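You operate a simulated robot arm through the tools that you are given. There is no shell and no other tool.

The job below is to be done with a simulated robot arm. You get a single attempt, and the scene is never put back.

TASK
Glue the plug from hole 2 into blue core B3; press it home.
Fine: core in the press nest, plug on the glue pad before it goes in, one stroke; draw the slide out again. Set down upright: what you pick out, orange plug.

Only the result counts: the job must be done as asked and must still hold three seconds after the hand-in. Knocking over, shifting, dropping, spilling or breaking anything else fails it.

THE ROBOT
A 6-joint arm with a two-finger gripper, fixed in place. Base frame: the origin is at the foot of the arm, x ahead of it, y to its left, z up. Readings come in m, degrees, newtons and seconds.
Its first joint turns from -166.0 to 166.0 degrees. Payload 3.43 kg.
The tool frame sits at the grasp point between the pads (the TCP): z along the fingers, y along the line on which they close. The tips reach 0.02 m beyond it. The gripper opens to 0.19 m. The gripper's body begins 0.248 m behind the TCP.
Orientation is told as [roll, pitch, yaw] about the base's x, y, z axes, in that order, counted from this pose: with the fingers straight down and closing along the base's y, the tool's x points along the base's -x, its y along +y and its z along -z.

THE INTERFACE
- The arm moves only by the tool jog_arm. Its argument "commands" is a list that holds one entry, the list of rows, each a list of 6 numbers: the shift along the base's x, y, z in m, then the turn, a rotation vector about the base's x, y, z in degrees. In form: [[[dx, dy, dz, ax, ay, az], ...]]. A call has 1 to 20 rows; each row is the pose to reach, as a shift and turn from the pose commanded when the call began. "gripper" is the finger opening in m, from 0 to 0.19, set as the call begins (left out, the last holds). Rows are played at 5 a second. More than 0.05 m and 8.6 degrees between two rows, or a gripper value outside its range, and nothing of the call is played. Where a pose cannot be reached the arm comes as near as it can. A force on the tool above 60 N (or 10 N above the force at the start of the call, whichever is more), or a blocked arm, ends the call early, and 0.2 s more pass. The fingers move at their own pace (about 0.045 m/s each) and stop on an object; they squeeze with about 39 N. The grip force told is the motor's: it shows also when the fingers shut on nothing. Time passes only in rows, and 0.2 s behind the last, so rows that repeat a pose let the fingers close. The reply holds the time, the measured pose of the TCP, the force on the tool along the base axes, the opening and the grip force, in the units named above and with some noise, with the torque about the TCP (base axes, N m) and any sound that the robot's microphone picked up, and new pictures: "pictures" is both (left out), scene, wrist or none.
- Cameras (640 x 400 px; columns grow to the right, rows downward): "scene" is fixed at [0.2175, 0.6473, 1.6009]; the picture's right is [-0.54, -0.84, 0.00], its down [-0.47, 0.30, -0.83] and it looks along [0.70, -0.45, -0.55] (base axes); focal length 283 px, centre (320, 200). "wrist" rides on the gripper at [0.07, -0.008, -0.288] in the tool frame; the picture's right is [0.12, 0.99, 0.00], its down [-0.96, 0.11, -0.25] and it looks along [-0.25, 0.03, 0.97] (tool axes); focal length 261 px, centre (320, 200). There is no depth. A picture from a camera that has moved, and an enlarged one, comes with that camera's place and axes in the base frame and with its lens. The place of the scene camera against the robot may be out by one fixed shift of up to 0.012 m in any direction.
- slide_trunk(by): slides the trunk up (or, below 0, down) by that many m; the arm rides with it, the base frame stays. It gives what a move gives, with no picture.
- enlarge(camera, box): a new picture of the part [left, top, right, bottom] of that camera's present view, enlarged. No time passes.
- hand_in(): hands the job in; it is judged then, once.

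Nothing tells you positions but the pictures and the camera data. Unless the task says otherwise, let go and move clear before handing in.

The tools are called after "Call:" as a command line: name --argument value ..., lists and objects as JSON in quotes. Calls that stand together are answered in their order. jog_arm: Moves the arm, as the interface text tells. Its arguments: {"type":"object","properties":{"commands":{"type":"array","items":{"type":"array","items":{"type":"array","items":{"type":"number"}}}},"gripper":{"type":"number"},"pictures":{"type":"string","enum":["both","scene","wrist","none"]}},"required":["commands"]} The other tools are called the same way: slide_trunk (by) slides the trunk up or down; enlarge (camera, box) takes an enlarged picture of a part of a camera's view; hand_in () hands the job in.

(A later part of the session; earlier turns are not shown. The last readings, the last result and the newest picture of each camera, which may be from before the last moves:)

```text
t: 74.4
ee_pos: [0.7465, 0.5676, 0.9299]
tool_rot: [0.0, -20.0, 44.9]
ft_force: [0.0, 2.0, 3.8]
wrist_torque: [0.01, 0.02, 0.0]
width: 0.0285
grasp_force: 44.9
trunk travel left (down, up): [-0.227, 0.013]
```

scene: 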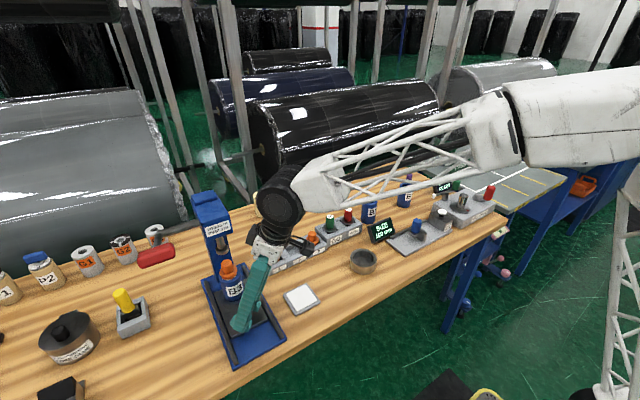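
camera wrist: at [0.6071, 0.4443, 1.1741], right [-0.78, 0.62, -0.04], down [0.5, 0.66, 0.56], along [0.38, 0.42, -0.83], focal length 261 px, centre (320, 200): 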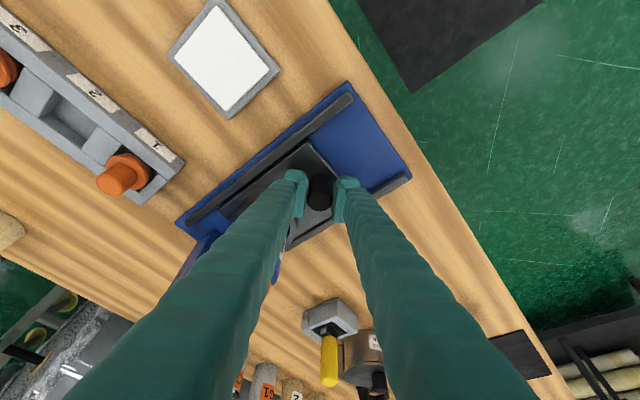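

Call:
jog_arm --commands '[[[0.0015, 0, 0, 0, 0, 0], [0.003, 0, 0, 0, 0, 0], [0.003, 0, 0, 0, 0, 0]]]' --pictures "none"

Call:
enlarge --camera "scene" --box '[210, 230, 250, 280]'

```text
t: 75.2
ee_pos: [0.748, 0.5667, 0.9285]
tool_rot: [0.0, -19.9, 44.9]
ft_force: [-23.7, -5.4, 5.6]
wrist_torque: [-0.07, 0.21, 0.13]
width: 0.029
grasp_force: 45.3
trunk travel left (down, up): [-0.227, 0.013]
```

```text
8.00 times, centred on (230, 255) of scene
camera zoom: at [0.2175, 0.6473, 1.6009], right [-0.54, -0.84, 0.0], down [-0.47, 0.3, -0.83], along [0.7, -0.45, -0.55], focal length 2265 px, centre (1040, -240)
```

zoom: 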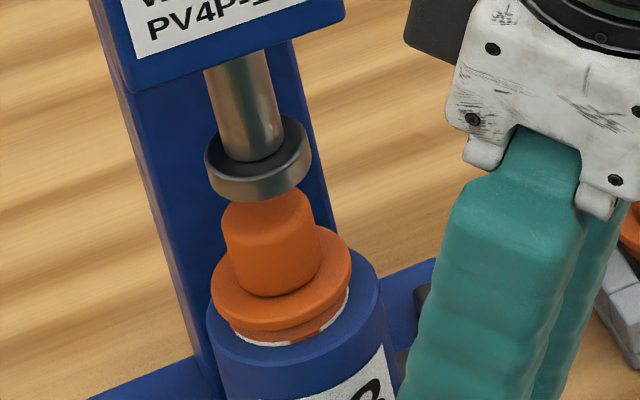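

The stop is felt (−24 N in x) at TCP x 0.748: slide fully in, plug under the ram. I ease the push, release the knob and withdraw along the tool axis.

Call:
jog_arm --commands '[[[-0.0012, 0, 0, 0, 0, 0], [-0.0022, 0, 0, 0, 0, 0], [-0.0022, 0, 0, 0, 0, 0]]]' --pictures "none"

Call:
jog_arm --commands '[[[0, 0, 0, 0, 0, 0], [0, 0, 0, 0, 0, 0], [0, 0, 0, 0, 0, 0], [0, 0, 0, 0, 0, 0]]]' --gripper 0.052 --pictures "wrist"

Call:
jog_arm --commands '[[[-0.005, -0.005, 0.02, 0, 0, 0], [-0.012, -0.012, 0.047, 0, 0, 0], [-0.022, -0.022, 0.085, 0, 0, 0], [-0.032, -0.032, 0.125, 0, 0, 0], [-0.045, -0.045, 0.165, 0, 0, 0], [-0.045, -0.045, 0.165, 0, 0, 0]]]'

Call:
enlarge --camera "scene" --box '[180, 190, 300, 370]'

```text
t: 76.0
ee_pos: [0.7473, 0.5658, 0.9293]
tool_rot: [0.0, -20.0, 45.1]
ft_force: [-12.3, 1.3, -2.0]
wrist_torque: [0.05, 0.06, 0.06]
width: 0.0287
grasp_force: 45.3
trunk travel left (down, up): [-0.227, 0.013]
```

```text
t: 77.0
ee_pos: [0.7476, 0.5656, 0.9285]
tool_rot: [0.1, -20.0, 44.9]
ft_force: [0.9, 0.2, -0.3]
wrist_torque: [0.01, 0.01, 0.01]
width: 0.0521
grasp_force: 0.0
trunk travel left (down, up): [-0.227, 0.013]
camera wrist: at [0.6367, 0.4439, 1.1743], right [-0.78, 0.62, -0.04], down [0.5, 0.66, 0.56], along [0.38, 0.42, -0.83], focal length 261 px, centre (320, 200)
```

wrist: 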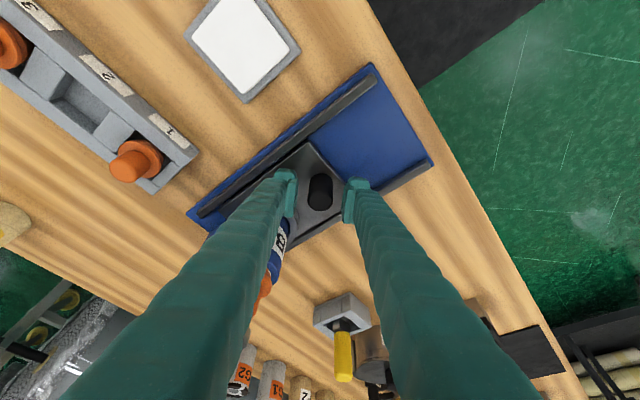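

```text
t: 78.4
ee_pos: [0.7001, 0.5195, 1.0953]
tool_rot: [-0.1, -20.0, 44.9]
ft_force: [-1.0, 0.4, 0.0]
wrist_torque: [0.02, -0.05, 0.0]
width: 0.0521
grasp_force: 0.1
trunk travel left (down, up): [-0.227, 0.013]
camera wrist: at [0.5903, 0.3976, 1.3398], right [-0.78, 0.62, -0.04], down [0.5, 0.66, 0.56], along [0.38, 0.42, -0.83], focal length 261 px, centre (320, 200)
```

scene: 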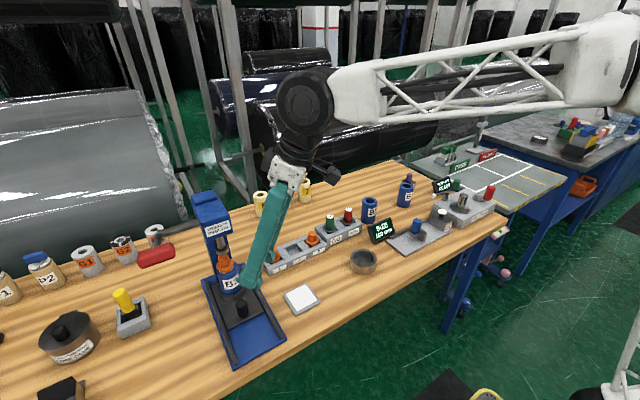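
wrist: 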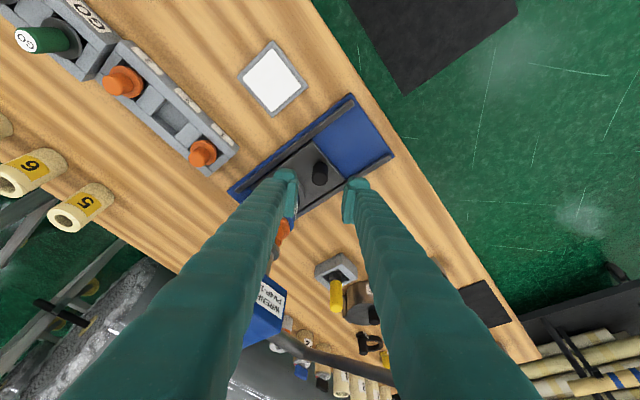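

```text
2.22 times, centred on (240, 280) of scene
camera zoom: at [0.2175, 0.6473, 1.6009], right [-0.54, -0.84, 0.0], down [-0.47, 0.3, -0.83], along [0.7, -0.45, -0.55], focal length 629 px, centre (498, 22)
```

zoom: 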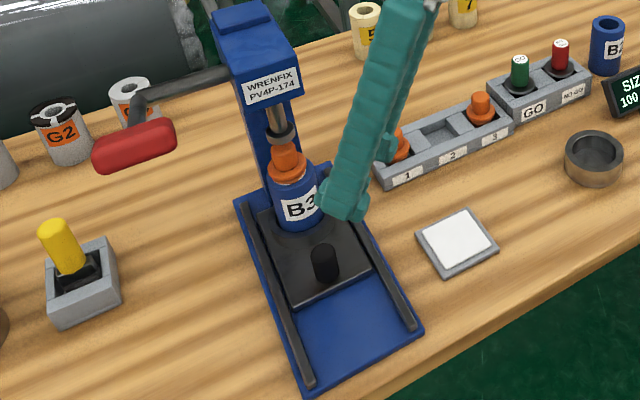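

The slide stays in, the plug stands under the ram. Next is the lever: grip centre about (0.693, 0.70, 1.229), axle about (0.867, –, 1.15). I close the fingers, back away, tilt further and come above the grip.

Call:
jog_arm --commands '[[[-0.03, -0.005, 0.03, 0, 0, 0], [-0.06, -0.01, 0.06, 0, 0, 0], [-0.09, -0.015, 0.09, 4.24, -4.24, 0], [-0.1, -0.015, 0.13, 8.49, -8.49, 0], [-0.1, 0.01, 0.17, 8.49, -8.49, 0], [-0.095, 0.045, 0.195, 8.49, -8.49, 0], [-0.085, 0.085, 0.215, 8.49, -8.49, 0], [-0.07, 0.12, 0.225, 8.49, -8.49, 0], [-0.05, 0.15, 0.225, 8.49, -8.49, 0], [-0.05, 0.15, 0.225, 8.49, -8.49, 0]]]' --gripper 0.0

Call:
enlarge --camera "scene" --box '[110, 160, 270, 300]'

```text
t: 80.6
ee_pos: [0.6517, 0.6727, 1.3184]
tool_rot: [0.0, -31.9, 45.0]
ft_force: [0.4, 0.8, -0.1]
wrist_torque: [-0.03, 0.05, -0.02]
width: 0.0
grasp_force: 34.4
trunk travel left (down, up): [-0.227, 0.013]
camera wrist: at [0.5079, 0.5175, 1.5241], right [-0.77, 0.63, -0.06], down [0.4, 0.57, 0.72], along [0.49, 0.53, -0.69], focal length 261 px, centre (320, 200)
```

scene: 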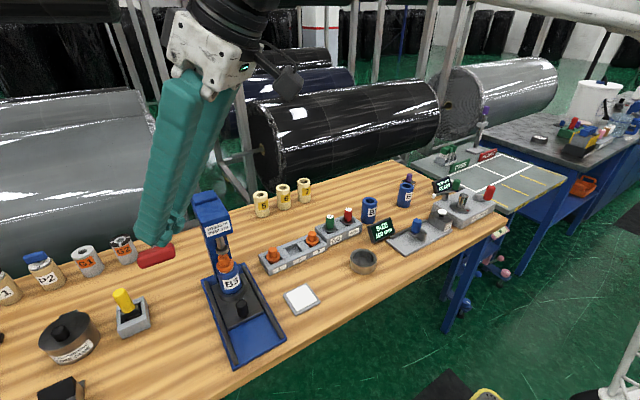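
wrist: 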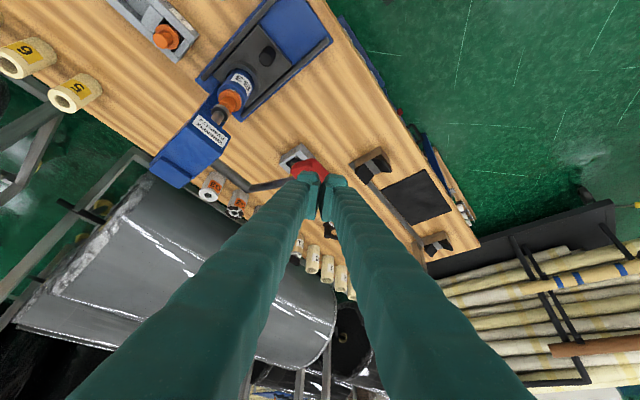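

```text
2.86 times, centred on (190, 230) of scene
camera zoom: at [0.2175, 0.6473, 1.6009], right [-0.54, -0.84, 0.0], down [-0.47, 0.3, -0.83], along [0.7, -0.45, -0.55], focal length 809 px, centre (691, 114)
```

zoom: 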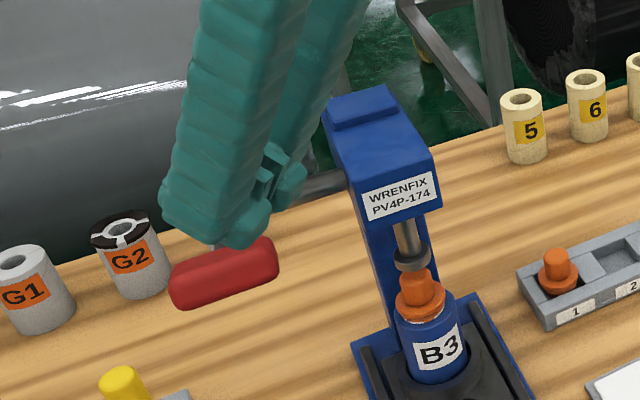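

The fingertips hover above the red grip. I enlarge the wrist view to see their relation.

Call:
enlarge --camera "wrist" --box '[240, 130, 380, 240]'

Call:
enlarge --camera "scene" --box '[125, 210, 205, 280]'

```text
3.64 times, centred on (310, 185) of wrist
camera zoom: at [0.5079, 0.5175, 1.5241], right [-0.77, 0.63, -0.06], down [0.4, 0.57, 0.72], along [0.49, 0.53, -0.69], focal length 948 px, centre (356, 254)
```

zoom: 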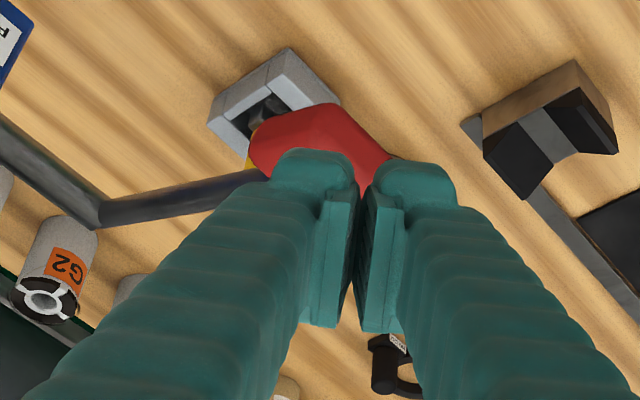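

```text
5.71 times, centred on (165, 245) of scene
camera zoom: at [0.2175, 0.6473, 1.6009], right [-0.54, -0.84, 0.0], down [-0.47, 0.3, -0.83], along [0.7, -0.45, -0.55], focal length 1618 px, centre (1206, -57)
```

zoom: 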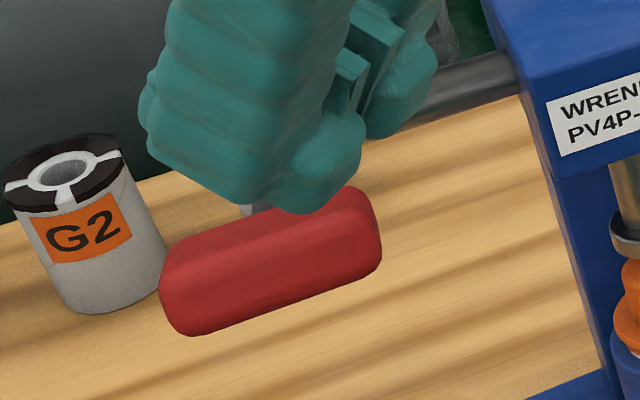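

The grip spans x 0.67–0.708, y 0.667–0.735. I line the closed fingertips up over its middle and come down until they touch.

Call:
jog_arm --commands '[[[0.012, 0.01, -0.01, 0, 0, 0], [0.0235, 0.02, -0.02, 0, 0, 0], [0.0235, 0.02, -0.03, 0, 0, 0], [0.0235, 0.02, -0.038, 0, 0, 0], [0.0235, 0.02, -0.042, 0, 0, 0], [0.0235, 0.02, -0.042, 0, 0, 0]]]'

Call:
enlarge --camera "scene" --box '[125, 210, 205, 280]'

Call:
enlarge --camera "wrist" --box '[240, 130, 380, 240]'

```text
t: 82.0
ee_pos: [0.6756, 0.6914, 1.2755]
tool_rot: [0.0, -32.1, 45.1]
ft_force: [-0.1, 0.8, -0.7]
wrist_torque: [-0.01, 0.02, -0.03]
width: 0.0
grasp_force: 34.1
trunk travel left (down, up): [-0.227, 0.013]
camera wrist: at [0.5312, 0.5358, 1.4824], right [-0.77, 0.63, -0.06], down [0.4, 0.57, 0.72], along [0.49, 0.53, -0.69], focal length 261 px, centre (320, 200)
```

scene: 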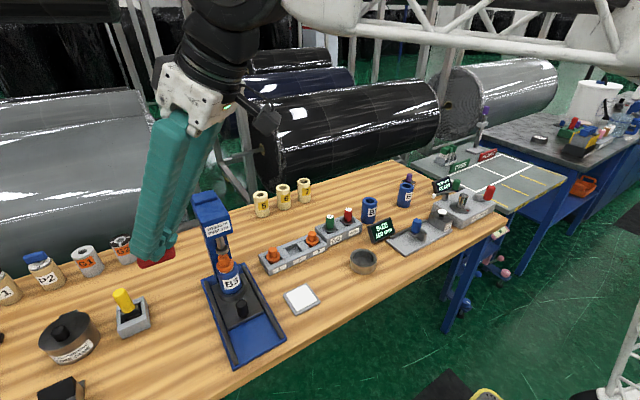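
wrist: 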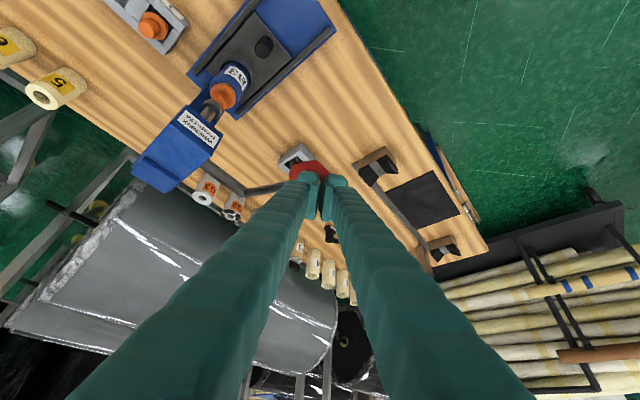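

```text
5.71 times, centred on (165, 245) of scene
camera zoom: at [0.2175, 0.6473, 1.6009], right [-0.54, -0.84, 0.0], down [-0.47, 0.3, -0.83], along [0.7, -0.45, -0.55], focal length 1618 px, centre (1206, -57)
```

zoom: 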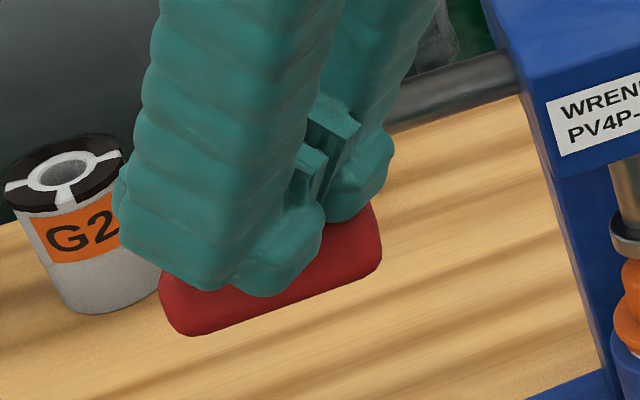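

```text
3.64 times, centred on (310, 185) of wrist
camera zoom: at [0.5312, 0.5358, 1.4824], right [-0.77, 0.63, -0.06], down [0.4, 0.57, 0.72], along [0.49, 0.53, -0.69], focal length 948 px, centre (356, 254)
```

zoom: 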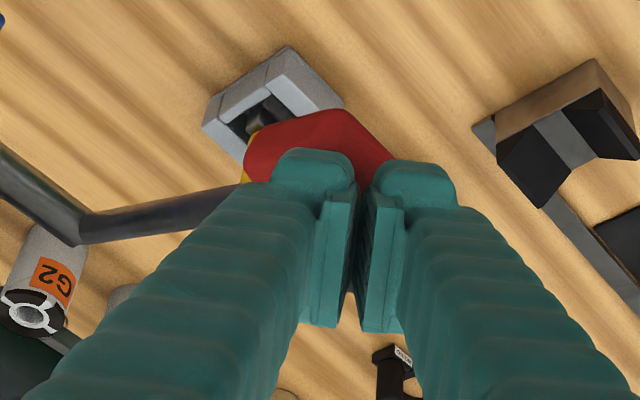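

The tips are at the grip's near edge; for a secure push I want them farther onto its top. I raise slightly, shift forward 2 cm and come down again.

Call:
jog_arm --commands '[[[0, 0, 0.015, 0, 0, 0], [0.011, 0.004, 0.015, 0, 0, 0], [0.021, 0.007, 0.015, 0, 0, 0], [0.021, 0.007, 0.007, 0, 0, 0], [0.021, 0.007, 0.002, 0, 0, 0], [0.021, 0.007, 0.002, 0, 0, 0]]]'

Call:
enlarge --camera "scene" --box '[125, 210, 205, 280]'

Call:
enlarge --camera "wrist" --box '[240, 130, 380, 240]'

```text
t: 83.4
ee_pos: [0.6975, 0.6983, 1.2779]
tool_rot: [-0.1, -32.0, 44.9]
ft_force: [0.6, -0.2, -0.9]
wrist_torque: [0.01, 0.03, 0.0]
width: 0.0
grasp_force: 34.4
trunk travel left (down, up): [-0.227, 0.013]
camera wrist: at [0.5526, 0.5428, 1.4841], right [-0.77, 0.63, -0.06], down [0.4, 0.57, 0.72], along [0.49, 0.53, -0.69], focal length 261 px, centre (320, 200)
```

scene: 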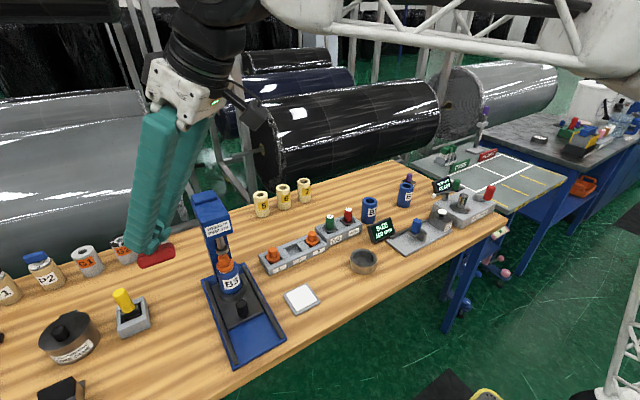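
wrist: 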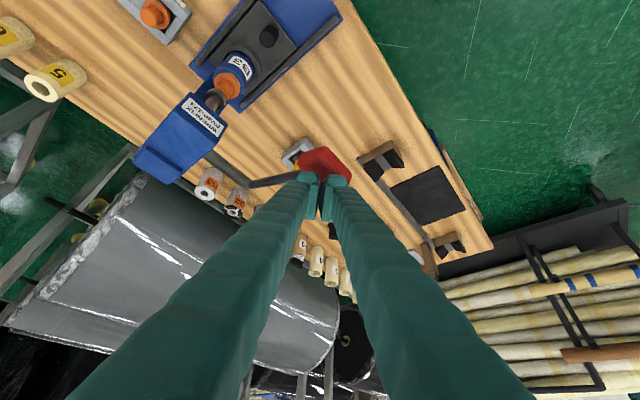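

```text
5.71 times, centred on (165, 245) of scene
camera zoom: at [0.2175, 0.6473, 1.6009], right [-0.54, -0.84, 0.0], down [-0.47, 0.3, -0.83], along [0.7, -0.45, -0.55], focal length 1618 px, centre (1206, -57)
```

zoom: 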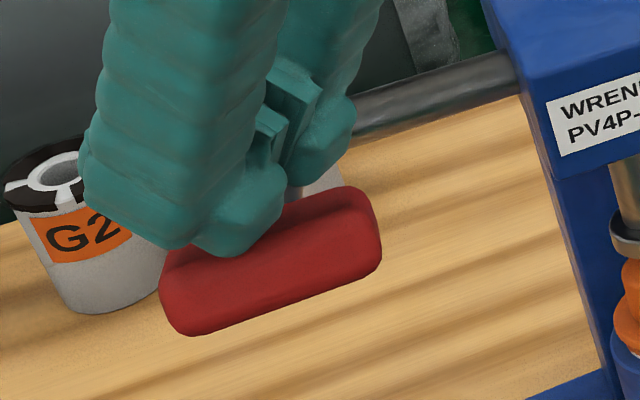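

```text
3.64 times, centred on (310, 185) of wrist
camera zoom: at [0.5526, 0.5428, 1.4841], right [-0.77, 0.63, -0.06], down [0.4, 0.57, 0.72], along [0.49, 0.53, -0.69], focal length 948 px, centre (356, 254)
```

zoom: 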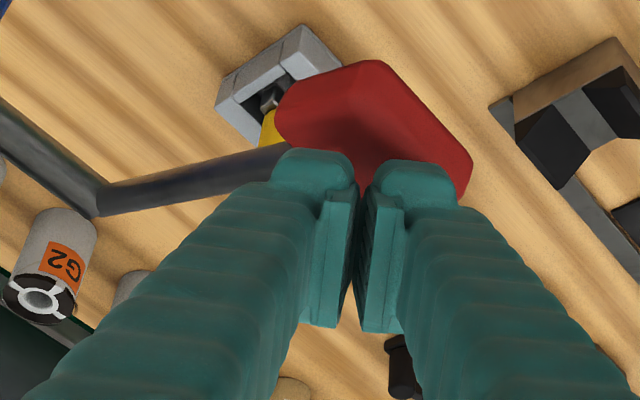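

The tips are over the middle of the grip's top. I lower until they touch it.

Call:
jog_arm --commands '[[[-0.003, -0.002, -0.003, 0, 0, 0], [-0.005, -0.004, -0.006, 0, 0, 0], [-0.005, -0.004, -0.009, 0, 0, 0], [-0.005, -0.004, -0.012, 0, 0, 0], [-0.005, -0.004, -0.012, 0, 0, 0]]]' --pictures "none"

Call:
enlarge --camera "scene" --box '[125, 210, 205, 280]'

```text
t: 84.6
ee_pos: [0.691, 0.6956, 1.2655]
tool_rot: [0.0, -32.0, 45.0]
ft_force: [0.4, -0.1, 0.1]
wrist_torque: [-0.01, -0.01, 0.04]
width: 0.0
grasp_force: 33.9
trunk travel left (down, up): [-0.227, 0.013]
```

```text
5.71 times, centred on (165, 245) of scene
camera zoom: at [0.2175, 0.6473, 1.6009], right [-0.54, -0.84, 0.0], down [-0.47, 0.3, -0.83], along [0.7, -0.45, -0.55], focal length 1618 px, centre (1206, -57)
```

zoom: 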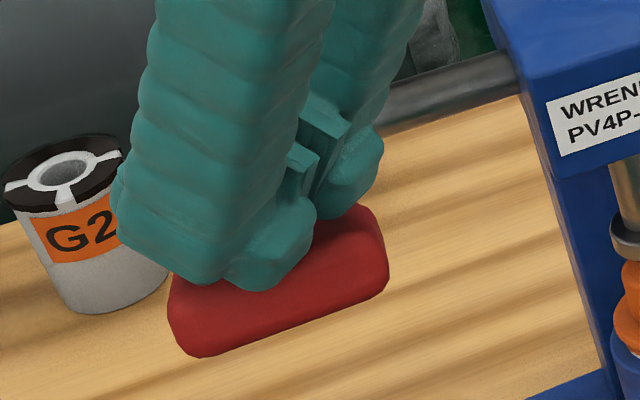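

The grip already gives way under light contact, so the stroke has begun. I continue the one stroke along the lever's arc, in one direction only.

Call:
jog_arm --commands '[[[-0.001, 0.001, -0.007, 0, 0, 0], [-0.004, 0.001, -0.015, 0, 0, 0], [-0.007, 0.001, -0.0225, 0, 0, 0], [-0.0095, 0.001, -0.0305, 0, 0, 0], [-0.012, 0.001, -0.0385, 0, 0, 0]]]'

Call:
enlarge --camera "scene" --box '[125, 190, 265, 310]'

Call:
enlarge --camera "wrist" --box '[240, 130, 380, 240]'

```text
t: 85.8
ee_pos: [0.6797, 0.695, 1.2285]
tool_rot: [-0.1, -32.0, 45.0]
ft_force: [0.6, -0.2, 0.3]
wrist_torque: [0.03, 0.03, -0.01]
width: 0.0
grasp_force: 34.2
trunk travel left (down, up): [-0.227, 0.013]
camera wrist: at [0.5354, 0.5395, 1.4341], right [-0.77, 0.63, -0.06], down [0.4, 0.57, 0.72], along [0.49, 0.53, -0.69], focal length 261 px, centre (320, 200)
```

scene: 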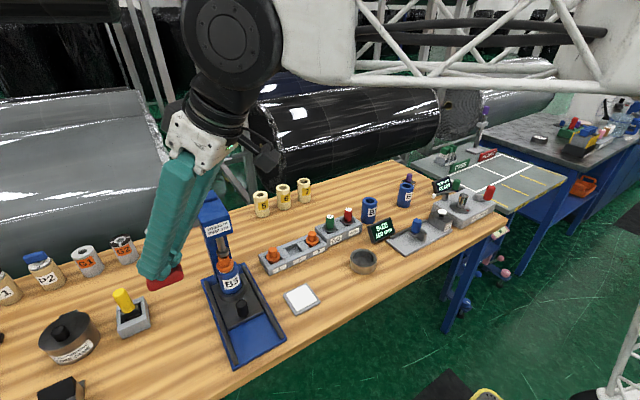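
wrist: 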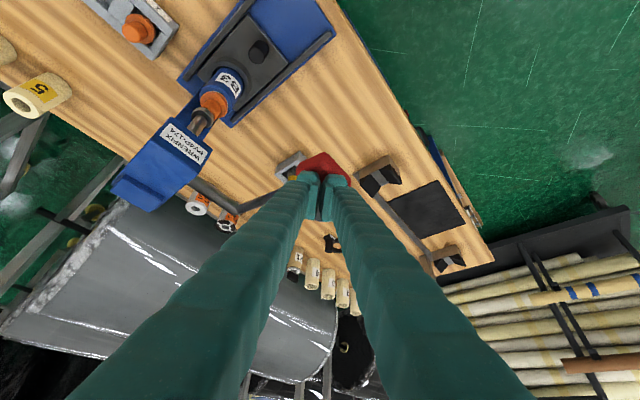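

```text
3.33 times, centred on (195, 250) of scene
camera zoom: at [0.2175, 0.6473, 1.6009], right [-0.54, -0.84, 0.0], down [-0.47, 0.3, -0.83], along [0.7, -0.45, -0.55], focal length 944 px, centre (737, 33)
```

zoom: 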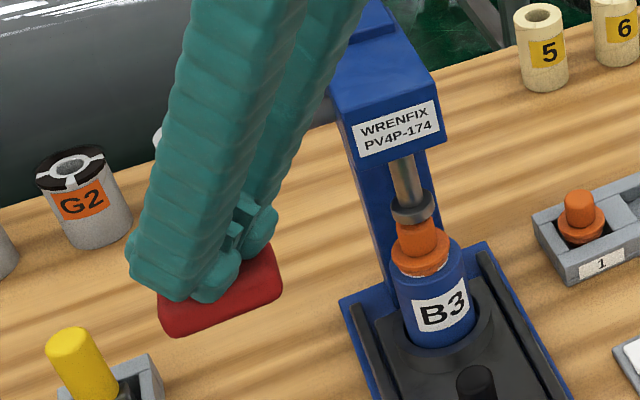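

```text
3.64 times, centred on (310, 185) of wrist
camera zoom: at [0.5354, 0.5395, 1.4341], right [-0.77, 0.63, -0.06], down [0.4, 0.57, 0.72], along [0.49, 0.53, -0.69], focal length 948 px, centre (356, 254)
```

zoom: 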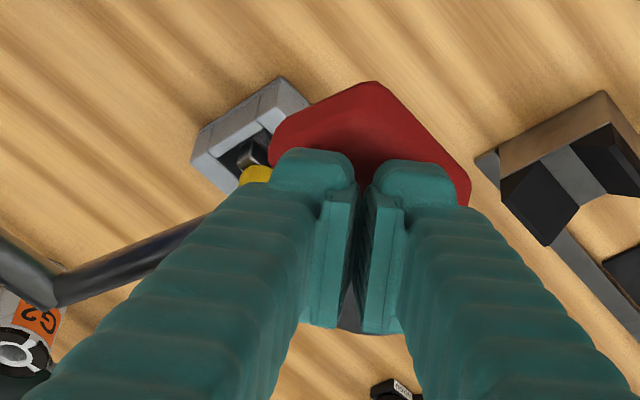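

The ram comes down with the lever. I continue the same stroke.

Call:
jog_arm --commands '[[[-0.002, 0, -0.008, 0, 0, 0], [-0.004, 0, -0.0165, 0, 0, 0], [-0.0053, 0, -0.025, 0, 0, 0], [-0.0064, 0, -0.0332, 0, 0, 0]]]' --pictures "none"

Call:
enlarge --camera "scene" --box '[125, 190, 265, 310]'

Call:
enlarge --camera "scene" --box '[210, 230, 250, 280]'

```text
t: 86.8
ee_pos: [0.6729, 0.6942, 1.1959]
tool_rot: [-0.1, -31.9, 44.9]
ft_force: [-1.2, 0.9, 2.1]
wrist_torque: [0.02, 0.03, -0.01]
width: 0.0
grasp_force: 33.8
trunk travel left (down, up): [-0.227, 0.013]
```

```text
3.33 times, centred on (195, 250) of scene
camera zoom: at [0.2175, 0.6473, 1.6009], right [-0.54, -0.84, 0.0], down [-0.47, 0.3, -0.83], along [0.7, -0.45, -0.55], focal length 944 px, centre (737, 33)
```

zoom: 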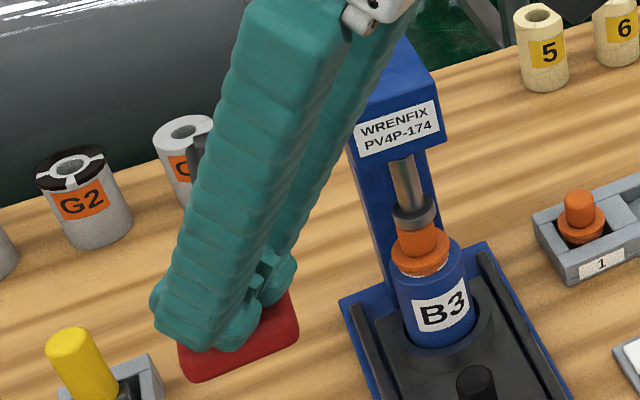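

```text
8.00 times, centred on (230, 255) of scene
camera zoom: at [0.2175, 0.6473, 1.6009], right [-0.54, -0.84, 0.0], down [-0.47, 0.3, -0.83], along [0.7, -0.45, -0.55], focal length 2265 px, centre (1040, -240)
```

zoom: 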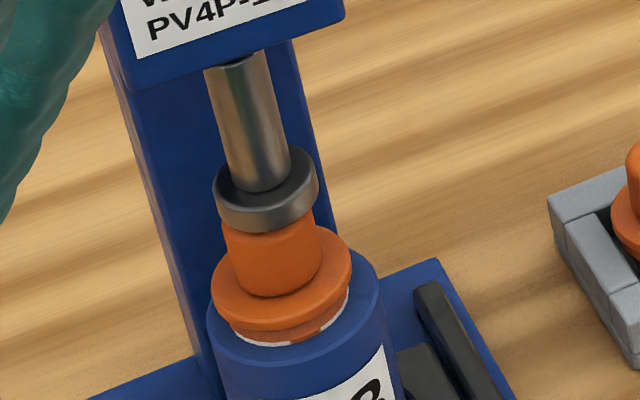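

The ram is about to meet the plug's knob, well centred. I continue down, still the same stroke, with finer steps.

Call:
jog_arm --commands '[[[-0.0003, 0, -0.004, 0, 0, 0], [-0.0006, 0, -0.008, 0, 0, 0], [-0.0008, 0, -0.012, 0, 0, 0], [-0.001, 0, -0.016, 0, 0, 0]]]' --pictures "none"

Call:
enlarge --camera "scene" --box '[210, 230, 250, 280]'

Call:
enlarge --camera "scene" --box '[125, 190, 265, 310]'

```text
t: 87.8
ee_pos: [0.6726, 0.6953, 1.1803]
tool_rot: [0.1, -31.9, 45.0]
ft_force: [-0.1, 0.5, 3.4]
wrist_torque: [0.0, -0.01, 0.05]
width: 0.0
grasp_force: 34.2
trunk travel left (down, up): [-0.227, 0.013]
```

```text
8.00 times, centred on (230, 255) of scene
camera zoom: at [0.2175, 0.6473, 1.6009], right [-0.54, -0.84, 0.0], down [-0.47, 0.3, -0.83], along [0.7, -0.45, -0.55], focal length 2265 px, centre (1040, -240)
```

zoom: 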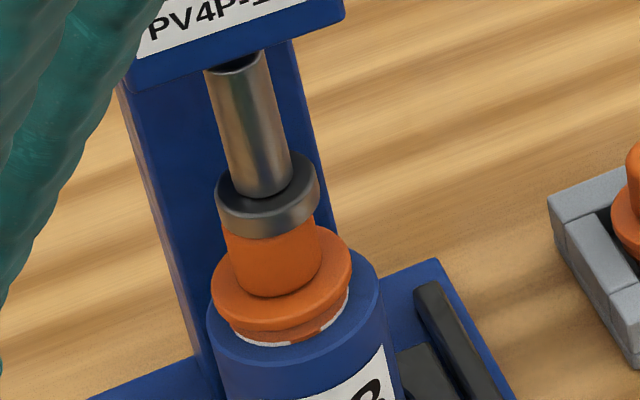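

```text
3.33 times, centred on (195, 250) of scene
camera zoom: at [0.2175, 0.6473, 1.6009], right [-0.54, -0.84, 0.0], down [-0.47, 0.3, -0.83], along [0.7, -0.45, -0.55], focal length 944 px, centre (737, 33)
```

zoom: 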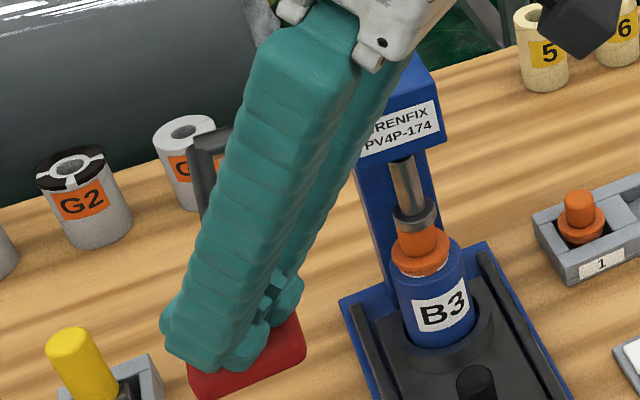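

Call:
jog_arm --commands '[[[0, 0, -0.004, 0, 0, 0], [0.0002, 0, -0.008, 0, 0, 0], [0.0005, 0, -0.012, 0, 0, 0], [0.0008, 0, -0.016, 0, 0, 0]]]' --pictures "none"

Call:
enlarge --camera "scene" --box '[210, 230, 250, 280]'

```text
t: 88.8
ee_pos: [0.6726, 0.6947, 1.1633]
tool_rot: [0.0, -32.0, 44.9]
ft_force: [-2.3, 0.7, 2.8]
wrist_torque: [-0.04, 0.04, -0.01]
width: 0.0001
grasp_force: 34.3
trunk travel left (down, up): [-0.227, 0.013]
```

```text
8.00 times, centred on (230, 255) of scene
camera zoom: at [0.2175, 0.6473, 1.6009], right [-0.54, -0.84, 0.0], down [-0.47, 0.3, -0.83], along [0.7, -0.45, -0.55], focal length 2265 px, centre (1040, -240)
```

zoom: 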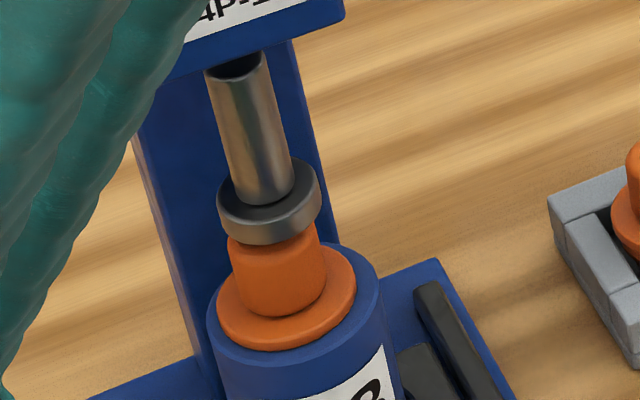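

The plug has gone in: its flange now sits on the core's top with no glue gap. I complete this same stroke until the ram firmly bottoms on the plug.

Call:
jog_arm --commands '[[[0.0005, 0, -0.004, 0, 0, 0], [0.001, 0, -0.008, 0, 0, 0], [0.0017, 0, -0.012, 0, 0, 0], [0.0025, 0, -0.016, 0, 0, 0]]]' --pictures "none"

Call:
enlarge --camera "scene" --box '[210, 230, 250, 280]'

Call:
enlarge --camera "scene" --box '[125, 190, 265, 310]'

```text
t: 89.8
ee_pos: [0.6759, 0.695, 1.1468]
tool_rot: [0.0, -32.0, 45.1]
ft_force: [-3.7, -0.2, 3.1]
wrist_torque: [-0.01, 0.05, -0.03]
width: 0.0
grasp_force: 34.4
trunk travel left (down, up): [-0.227, 0.013]
```

```text
8.00 times, centred on (230, 255) of scene
camera zoom: at [0.2175, 0.6473, 1.6009], right [-0.54, -0.84, 0.0], down [-0.47, 0.3, -0.83], along [0.7, -0.45, -0.55], focal length 2265 px, centre (1040, -240)
```

zoom: 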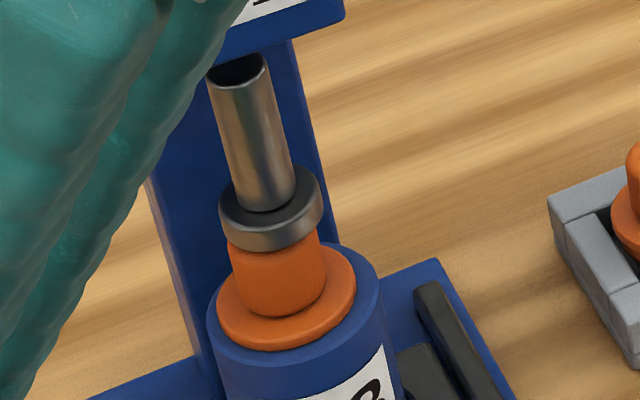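

```text
3.33 times, centred on (195, 250) of scene
camera zoom: at [0.2175, 0.6473, 1.6009], right [-0.54, -0.84, 0.0], down [-0.47, 0.3, -0.83], along [0.7, -0.45, -0.55], focal length 944 px, centre (737, 33)
```

zoom: 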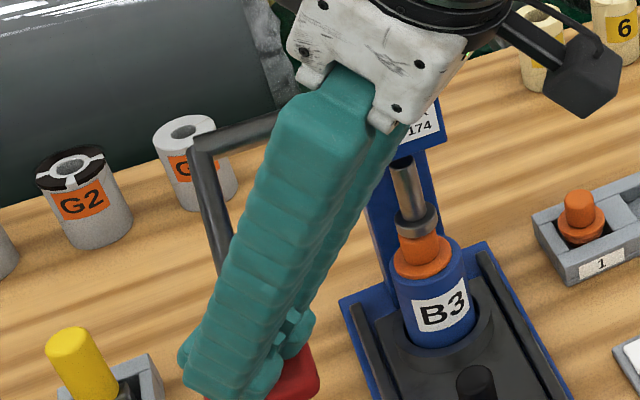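

The plug is home; the ram is a few mm above the knob and still closing. I check where the tips sit on the grip before continuing.

Call:
enlarge --camera "wrist" --box '[240, 130, 380, 240]'

Call:
enlarge --camera "scene" --box '[150, 220, 240, 330]'

```text
3.64 times, centred on (310, 185) of wrist
camera zoom: at [0.5315, 0.5396, 1.3525], right [-0.77, 0.63, -0.06], down [0.4, 0.57, 0.72], along [0.49, 0.53, -0.69], focal length 948 px, centre (356, 254)
```

zoom: 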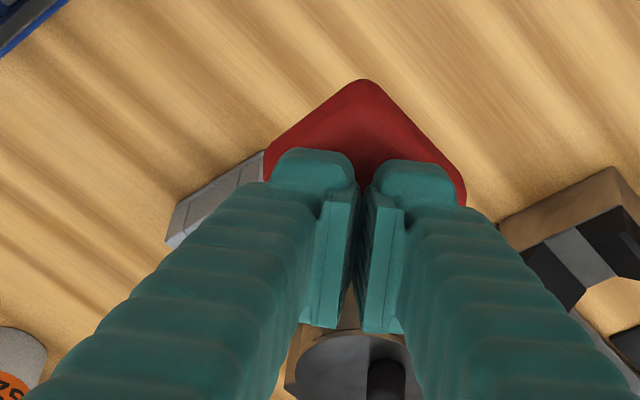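

```text
3.64 times, centred on (195, 275) of scene
camera zoom: at [0.2175, 0.6473, 1.6009], right [-0.54, -0.84, 0.0], down [-0.47, 0.3, -0.83], along [0.7, -0.45, -0.55], focal length 1029 px, centre (774, -73)
```

zoom: 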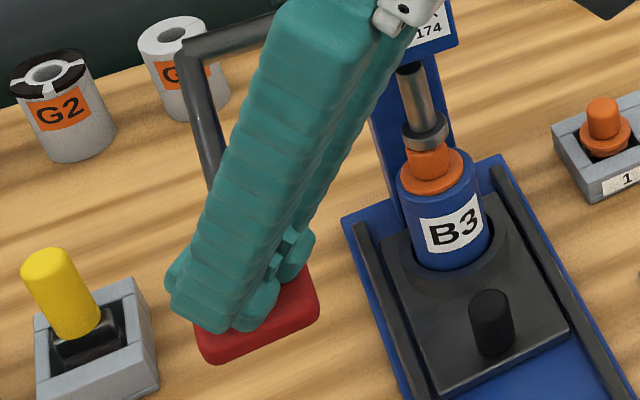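

The tips are still well on the grip. I carry on with the same stroke.

Call:
jog_arm --commands '[[[0.0008, 0, -0.004, 0, 0, 0], [0.0017, 0, -0.008, 0, 0, 0], [0.0026, 0, -0.012, 0, 0, 0], [0.0036, 0, -0.016, 0, 0, 0]]]' --pictures "none"

Call:
enlarge --camera "scene" --box '[210, 230, 250, 280]'

```text
t: 90.8
ee_pos: [0.6792, 0.6944, 1.1317]
tool_rot: [0.0, -32.0, 45.0]
ft_force: [-5.4, 0.1, 2.9]
wrist_torque: [0.01, 0.07, -0.06]
width: 0.0
grasp_force: 34.4
trunk travel left (down, up): [-0.227, 0.013]
```

```text
8.00 times, centred on (230, 255) of scene
camera zoom: at [0.2175, 0.6473, 1.6009], right [-0.54, -0.84, 0.0], down [-0.47, 0.3, -0.83], along [0.7, -0.45, -0.55], focal length 2265 px, centre (1040, -240)
```

zoom: 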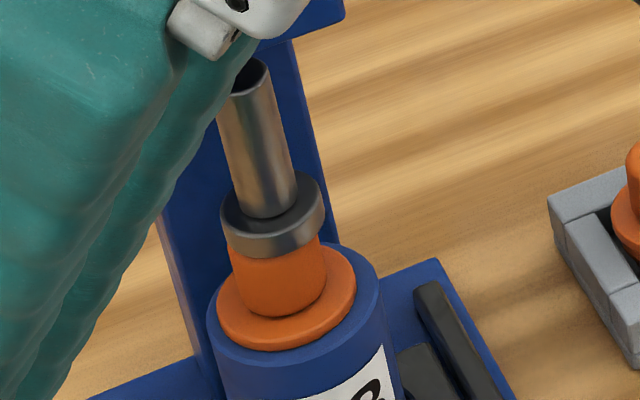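

Call:
jog_arm --commands '[[[0.0011, 0, -0.004, 0, 0, 0], [0.0022, 0, -0.008, 0, 0, 0], [0.0034, 0, -0.012, 0, 0, 0], [0.0047, 0, -0.016, 0, 0, 0]]]' --pictures "none"

Call:
enlarge --camera "scene" --box '[210, 230, 250, 280]'

Call:
enlarge --camera "scene" --box '[150, 220, 240, 330]'

```text
t: 92.0
ee_pos: [0.6816, 0.6954, 1.1242]
tool_rot: [0.1, -32.5, 44.9]
ft_force: [-27.7, -14.1, 34.2]
wrist_torque: [-0.75, 0.39, -0.46]
width: 0.0
grasp_force: 34.3
trunk travel left (down, up): [-0.227, 0.013]
stopped in row 4: the force on the tool passed its limit at 61 N (the readings are from after the stop); the commanded pose is now the measured one
```

```text
8.00 times, centred on (230, 255) of scene
camera zoom: at [0.2175, 0.6473, 1.6009], right [-0.54, -0.84, 0.0], down [-0.47, 0.3, -0.83], along [0.7, -0.45, -0.55], focal length 2265 px, centre (1040, -240)
```

zoom: 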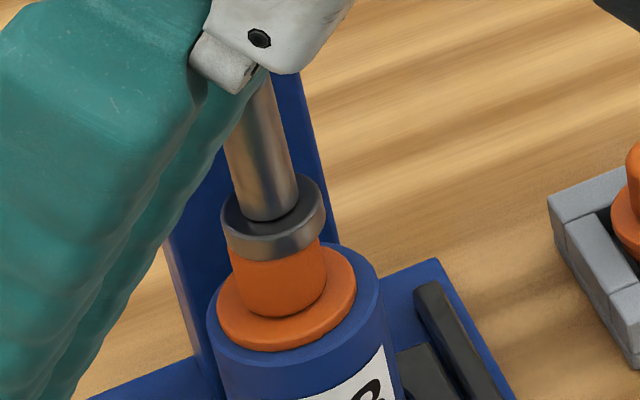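

```text
3.64 times, centred on (195, 275) of scene
camera zoom: at [0.2175, 0.6473, 1.6009], right [-0.54, -0.84, 0.0], down [-0.47, 0.3, -0.83], along [0.7, -0.45, -0.55], focal length 1029 px, centre (774, -73)
```

zoom: 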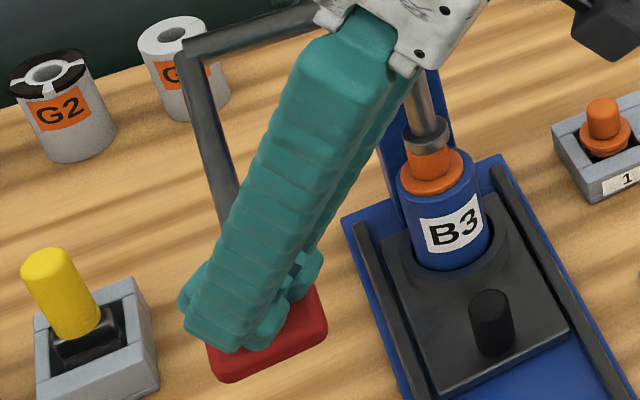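

The ram has bottomed hard on the plug (61 N at the grip): the stroke is complete and the plug is home. Now I let the lever come back up slowly, watching whether it follows by itself.

Call:
jog_arm --commands '[[[-0.001, 0, 0.004, 0, 0, 0], [-0.0025, 0, 0.009, 0, 0, 0], [-0.0045, 0, 0.015, 0, 0, 0], [-0.006, 0, 0.021, 0, 0, 0], [-0.0073, 0, 0.028, 0, 0, 0], [-0.0083, 0, 0.035, 0, 0, 0]]]' --pictures "none"

Call:
enlarge --camera "scene" --box '[150, 200, 270, 330]'

```text
t: 93.4
ee_pos: [0.6752, 0.6966, 1.1552]
tool_rot: [0.2, -32.3, 45.1]
ft_force: [-0.9, -0.1, 3.9]
wrist_torque: [-0.06, 0.01, 0.02]
width: 0.0
grasp_force: 34.4
trunk travel left (down, up): [-0.227, 0.013]
```

```text
3.08 times, centred on (210, 265) of scene
camera zoom: at [0.2175, 0.6473, 1.6009], right [-0.54, -0.84, 0.0], down [-0.47, 0.3, -0.83], along [0.7, -0.45, -0.55], focal length 871 px, centre (658, 0)
```

zoom: 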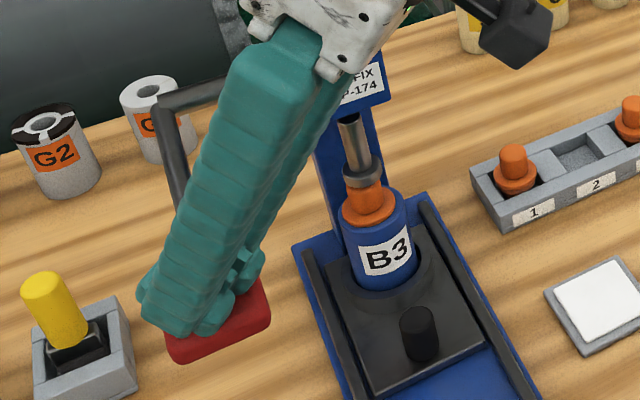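

The lever follows by its spring and the ram rises. I keep guiding it up.

Call:
jog_arm --commands '[[[-0.002, 0, 0.008, 0, 0, 0], [-0.003, 0, 0.017, 0, 0, 0], [-0.003, 0, 0.026, 0, 0, 0], [-0.002, 0, 0.035, 0, 0, 0], [-0.001, 0, 0.043, 0, 0, 0], [0.001, 0, 0.051, 0, 0, 0], [0.003, 0, 0.059, 0, 0, 0], [0.006, 0, 0.067, 0, 0, 0], [0.008, 0, 0.075, 0, 0, 0]]]' --pictures "none"

Call:
enlarge --camera "scene" --box '[130, 190, 270, 330]'

```text
t: 95.4
ee_pos: [0.6835, 0.6956, 1.2293]
tool_rot: [-0.1, -32.3, 45.1]
ft_force: [0.6, 0.7, 1.2]
wrist_torque: [0.04, 0.03, -0.04]
width: 0.0002
grasp_force: 35.1
trunk travel left (down, up): [-0.227, 0.013]
```

```text
2.86 times, centred on (200, 260) of scene
camera zoom: at [0.2175, 0.6473, 1.6009], right [-0.54, -0.84, 0.0], down [-0.47, 0.3, -0.83], along [0.7, -0.45, -0.55], focal length 809 px, centre (663, 29)
```

zoom: 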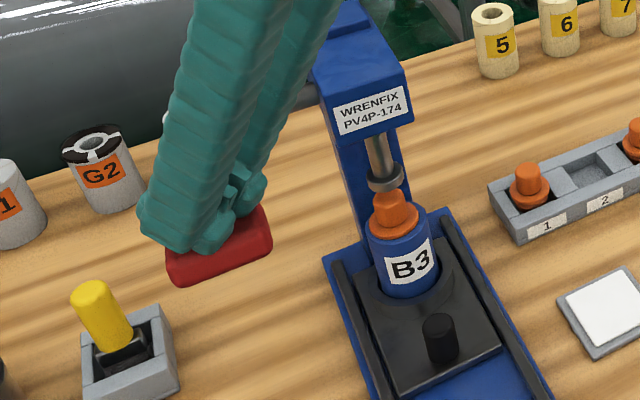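

Call:
jog_arm --commands '[[[0.002, 0, 0.008, 0, 0, 0], [0.004, 0, 0.016, 0, 0, 0], [0.006, 0, 0.024, 0, 0, 0], [0.008, 0, 0.032, 0, 0, 0], [0.009, 0, 0.04, 0, 0, 0], [0.009, 0, 0.05, 0, 0, 0], [0.005, -0.005, 0.065, 0, 0, 0], [-0.005, -0.015, 0.08, 0, 0, 0], [-0.005, -0.015, 0.08, 0, 0, 0]]]'

Call:
enlarge --camera "scene" --box '[130, 190, 270, 330]'

Call:
enlarge --camera "scene" --box '[205, 230, 255, 300]'

```text
t: 97.4
ee_pos: [0.6796, 0.6811, 1.3077]
tool_rot: [0.2, -32.3, 44.9]
ft_force: [-0.4, -0.2, 0.3]
wrist_torque: [-0.01, -0.01, -0.02]
width: 0.0001
grasp_force: 34.1
trunk travel left (down, up): [-0.227, 0.013]
camera wrist: at [0.5344, 0.5244, 1.5132], right [-0.77, 0.63, -0.06], down [0.4, 0.56, 0.72], along [0.49, 0.53, -0.69], focal length 261 px, centre (320, 200)
```

scene: 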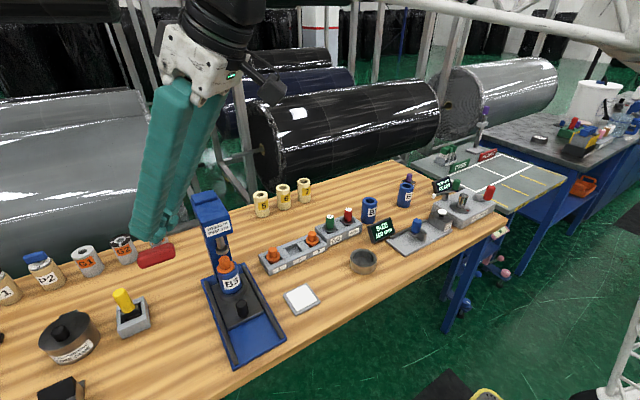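
wrist: 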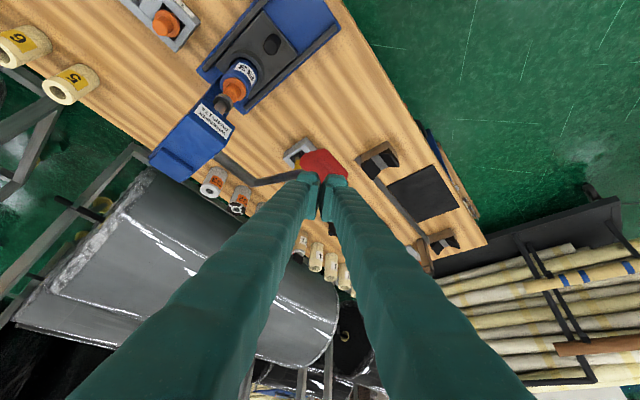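

```text
2.86 times, centred on (200, 260) of scene
camera zoom: at [0.2175, 0.6473, 1.6009], right [-0.54, -0.84, 0.0], down [-0.47, 0.3, -0.83], along [0.7, -0.45, -0.55], focal length 809 px, centre (663, 29)
```

zoom: 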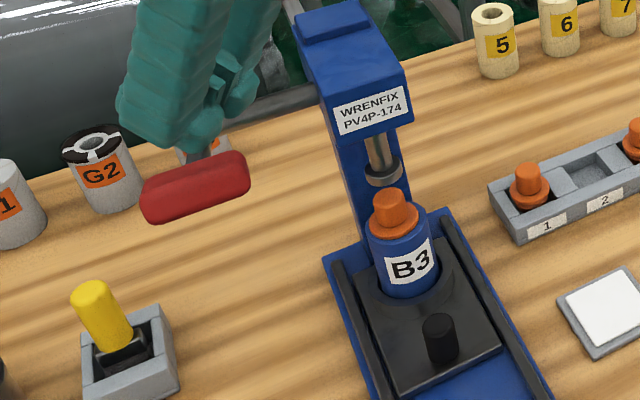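

```text
5.71 times, centred on (230, 265) of scene
camera zoom: at [0.2175, 0.6473, 1.6009], right [-0.54, -0.84, 0.0], down [-0.47, 0.3, -0.83], along [0.7, -0.45, -0.55], focal length 1618 px, centre (834, -171)
```

zoom: 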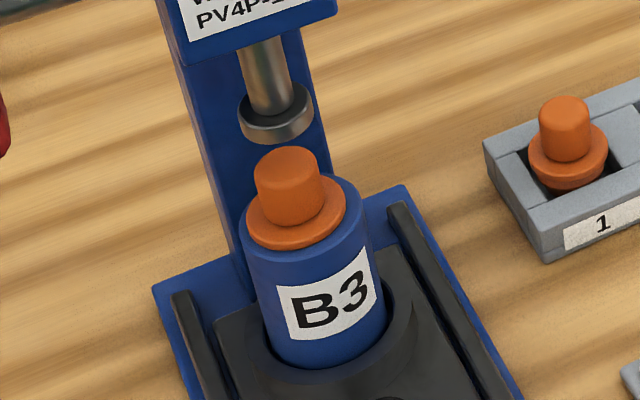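

The lever and ram are back up and the plug's flange sits flush on B3. Now I return to the slide's knob to draw it out.

Call:
jog_arm --commands '[[[-0.03, -0.011, 0.012, 0, 0, 0], [-0.05, -0.041, 0.012, 0, 0, 0], [-0.065, -0.077, 0.002, 0, 0, 0], [-0.075, -0.117, -0.018, 0, 0, 0], [-0.08, -0.151, -0.043, 0, 0, 0], [-0.08, -0.177, -0.083, 0, 0, 0], [-0.07, -0.177, -0.123, -4.24, 4.24, 0], [-0.04, -0.172, -0.153, -8.7, 8.7, 0], [-0.01, -0.167, -0.183, -8.7, 8.7, 0], [0.0205, -0.1616, -0.2124, -8.7, 8.7, 0], [0.0205, -0.1616, -0.2124, -8.7, 8.7, 0]]]' --gripper 0.055

Call:
enlarge --camera "wrist" --box '[240, 130, 400, 250]'

```text
t: 99.8
ee_pos: [0.7005, 0.5192, 1.0962]
tool_rot: [0.1, -19.9, 44.9]
ft_force: [0.3, 0.1, 0.0]
wrist_torque: [-0.02, 0.02, -0.04]
width: 0.0547
grasp_force: 0.1
trunk travel left (down, up): [-0.227, 0.013]
camera wrist: at [0.5896, 0.3968, 1.3413], right [-0.78, 0.62, -0.04], down [0.5, 0.66, 0.56], along [0.38, 0.42, -0.83], focal length 261 px, centre (320, 200)
```

scene: 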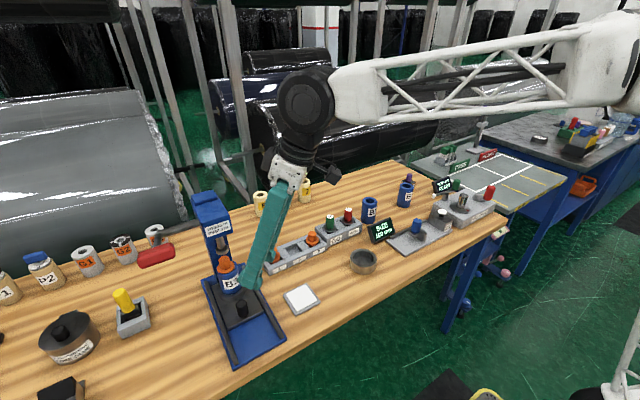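
wrist: 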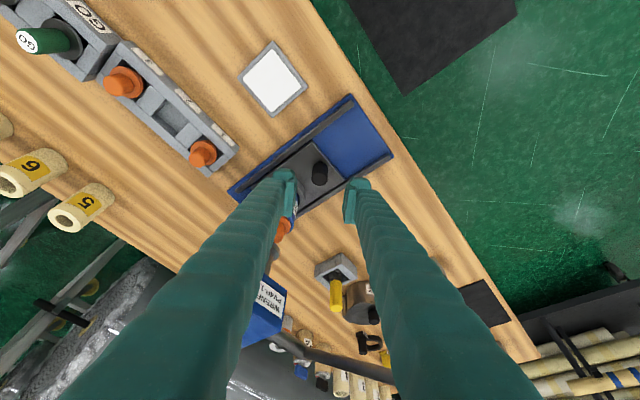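

```text
3.33 times, centred on (320, 190) of wrist
camera zoom: at [0.5896, 0.3968, 1.3413], right [-0.78, 0.62, -0.04], down [0.5, 0.66, 0.56], along [0.38, 0.42, -0.83], focal length 869 px, centre (320, 233)
```

zoom: 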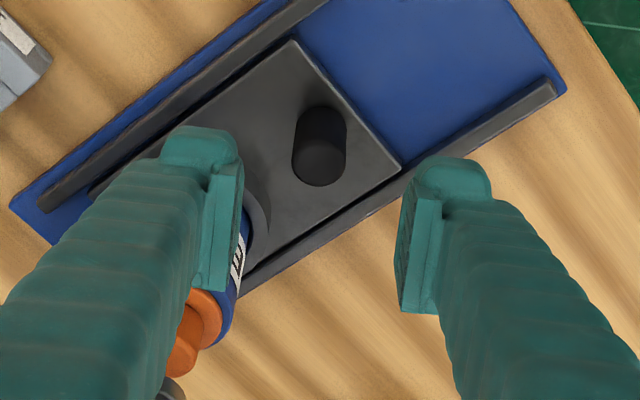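

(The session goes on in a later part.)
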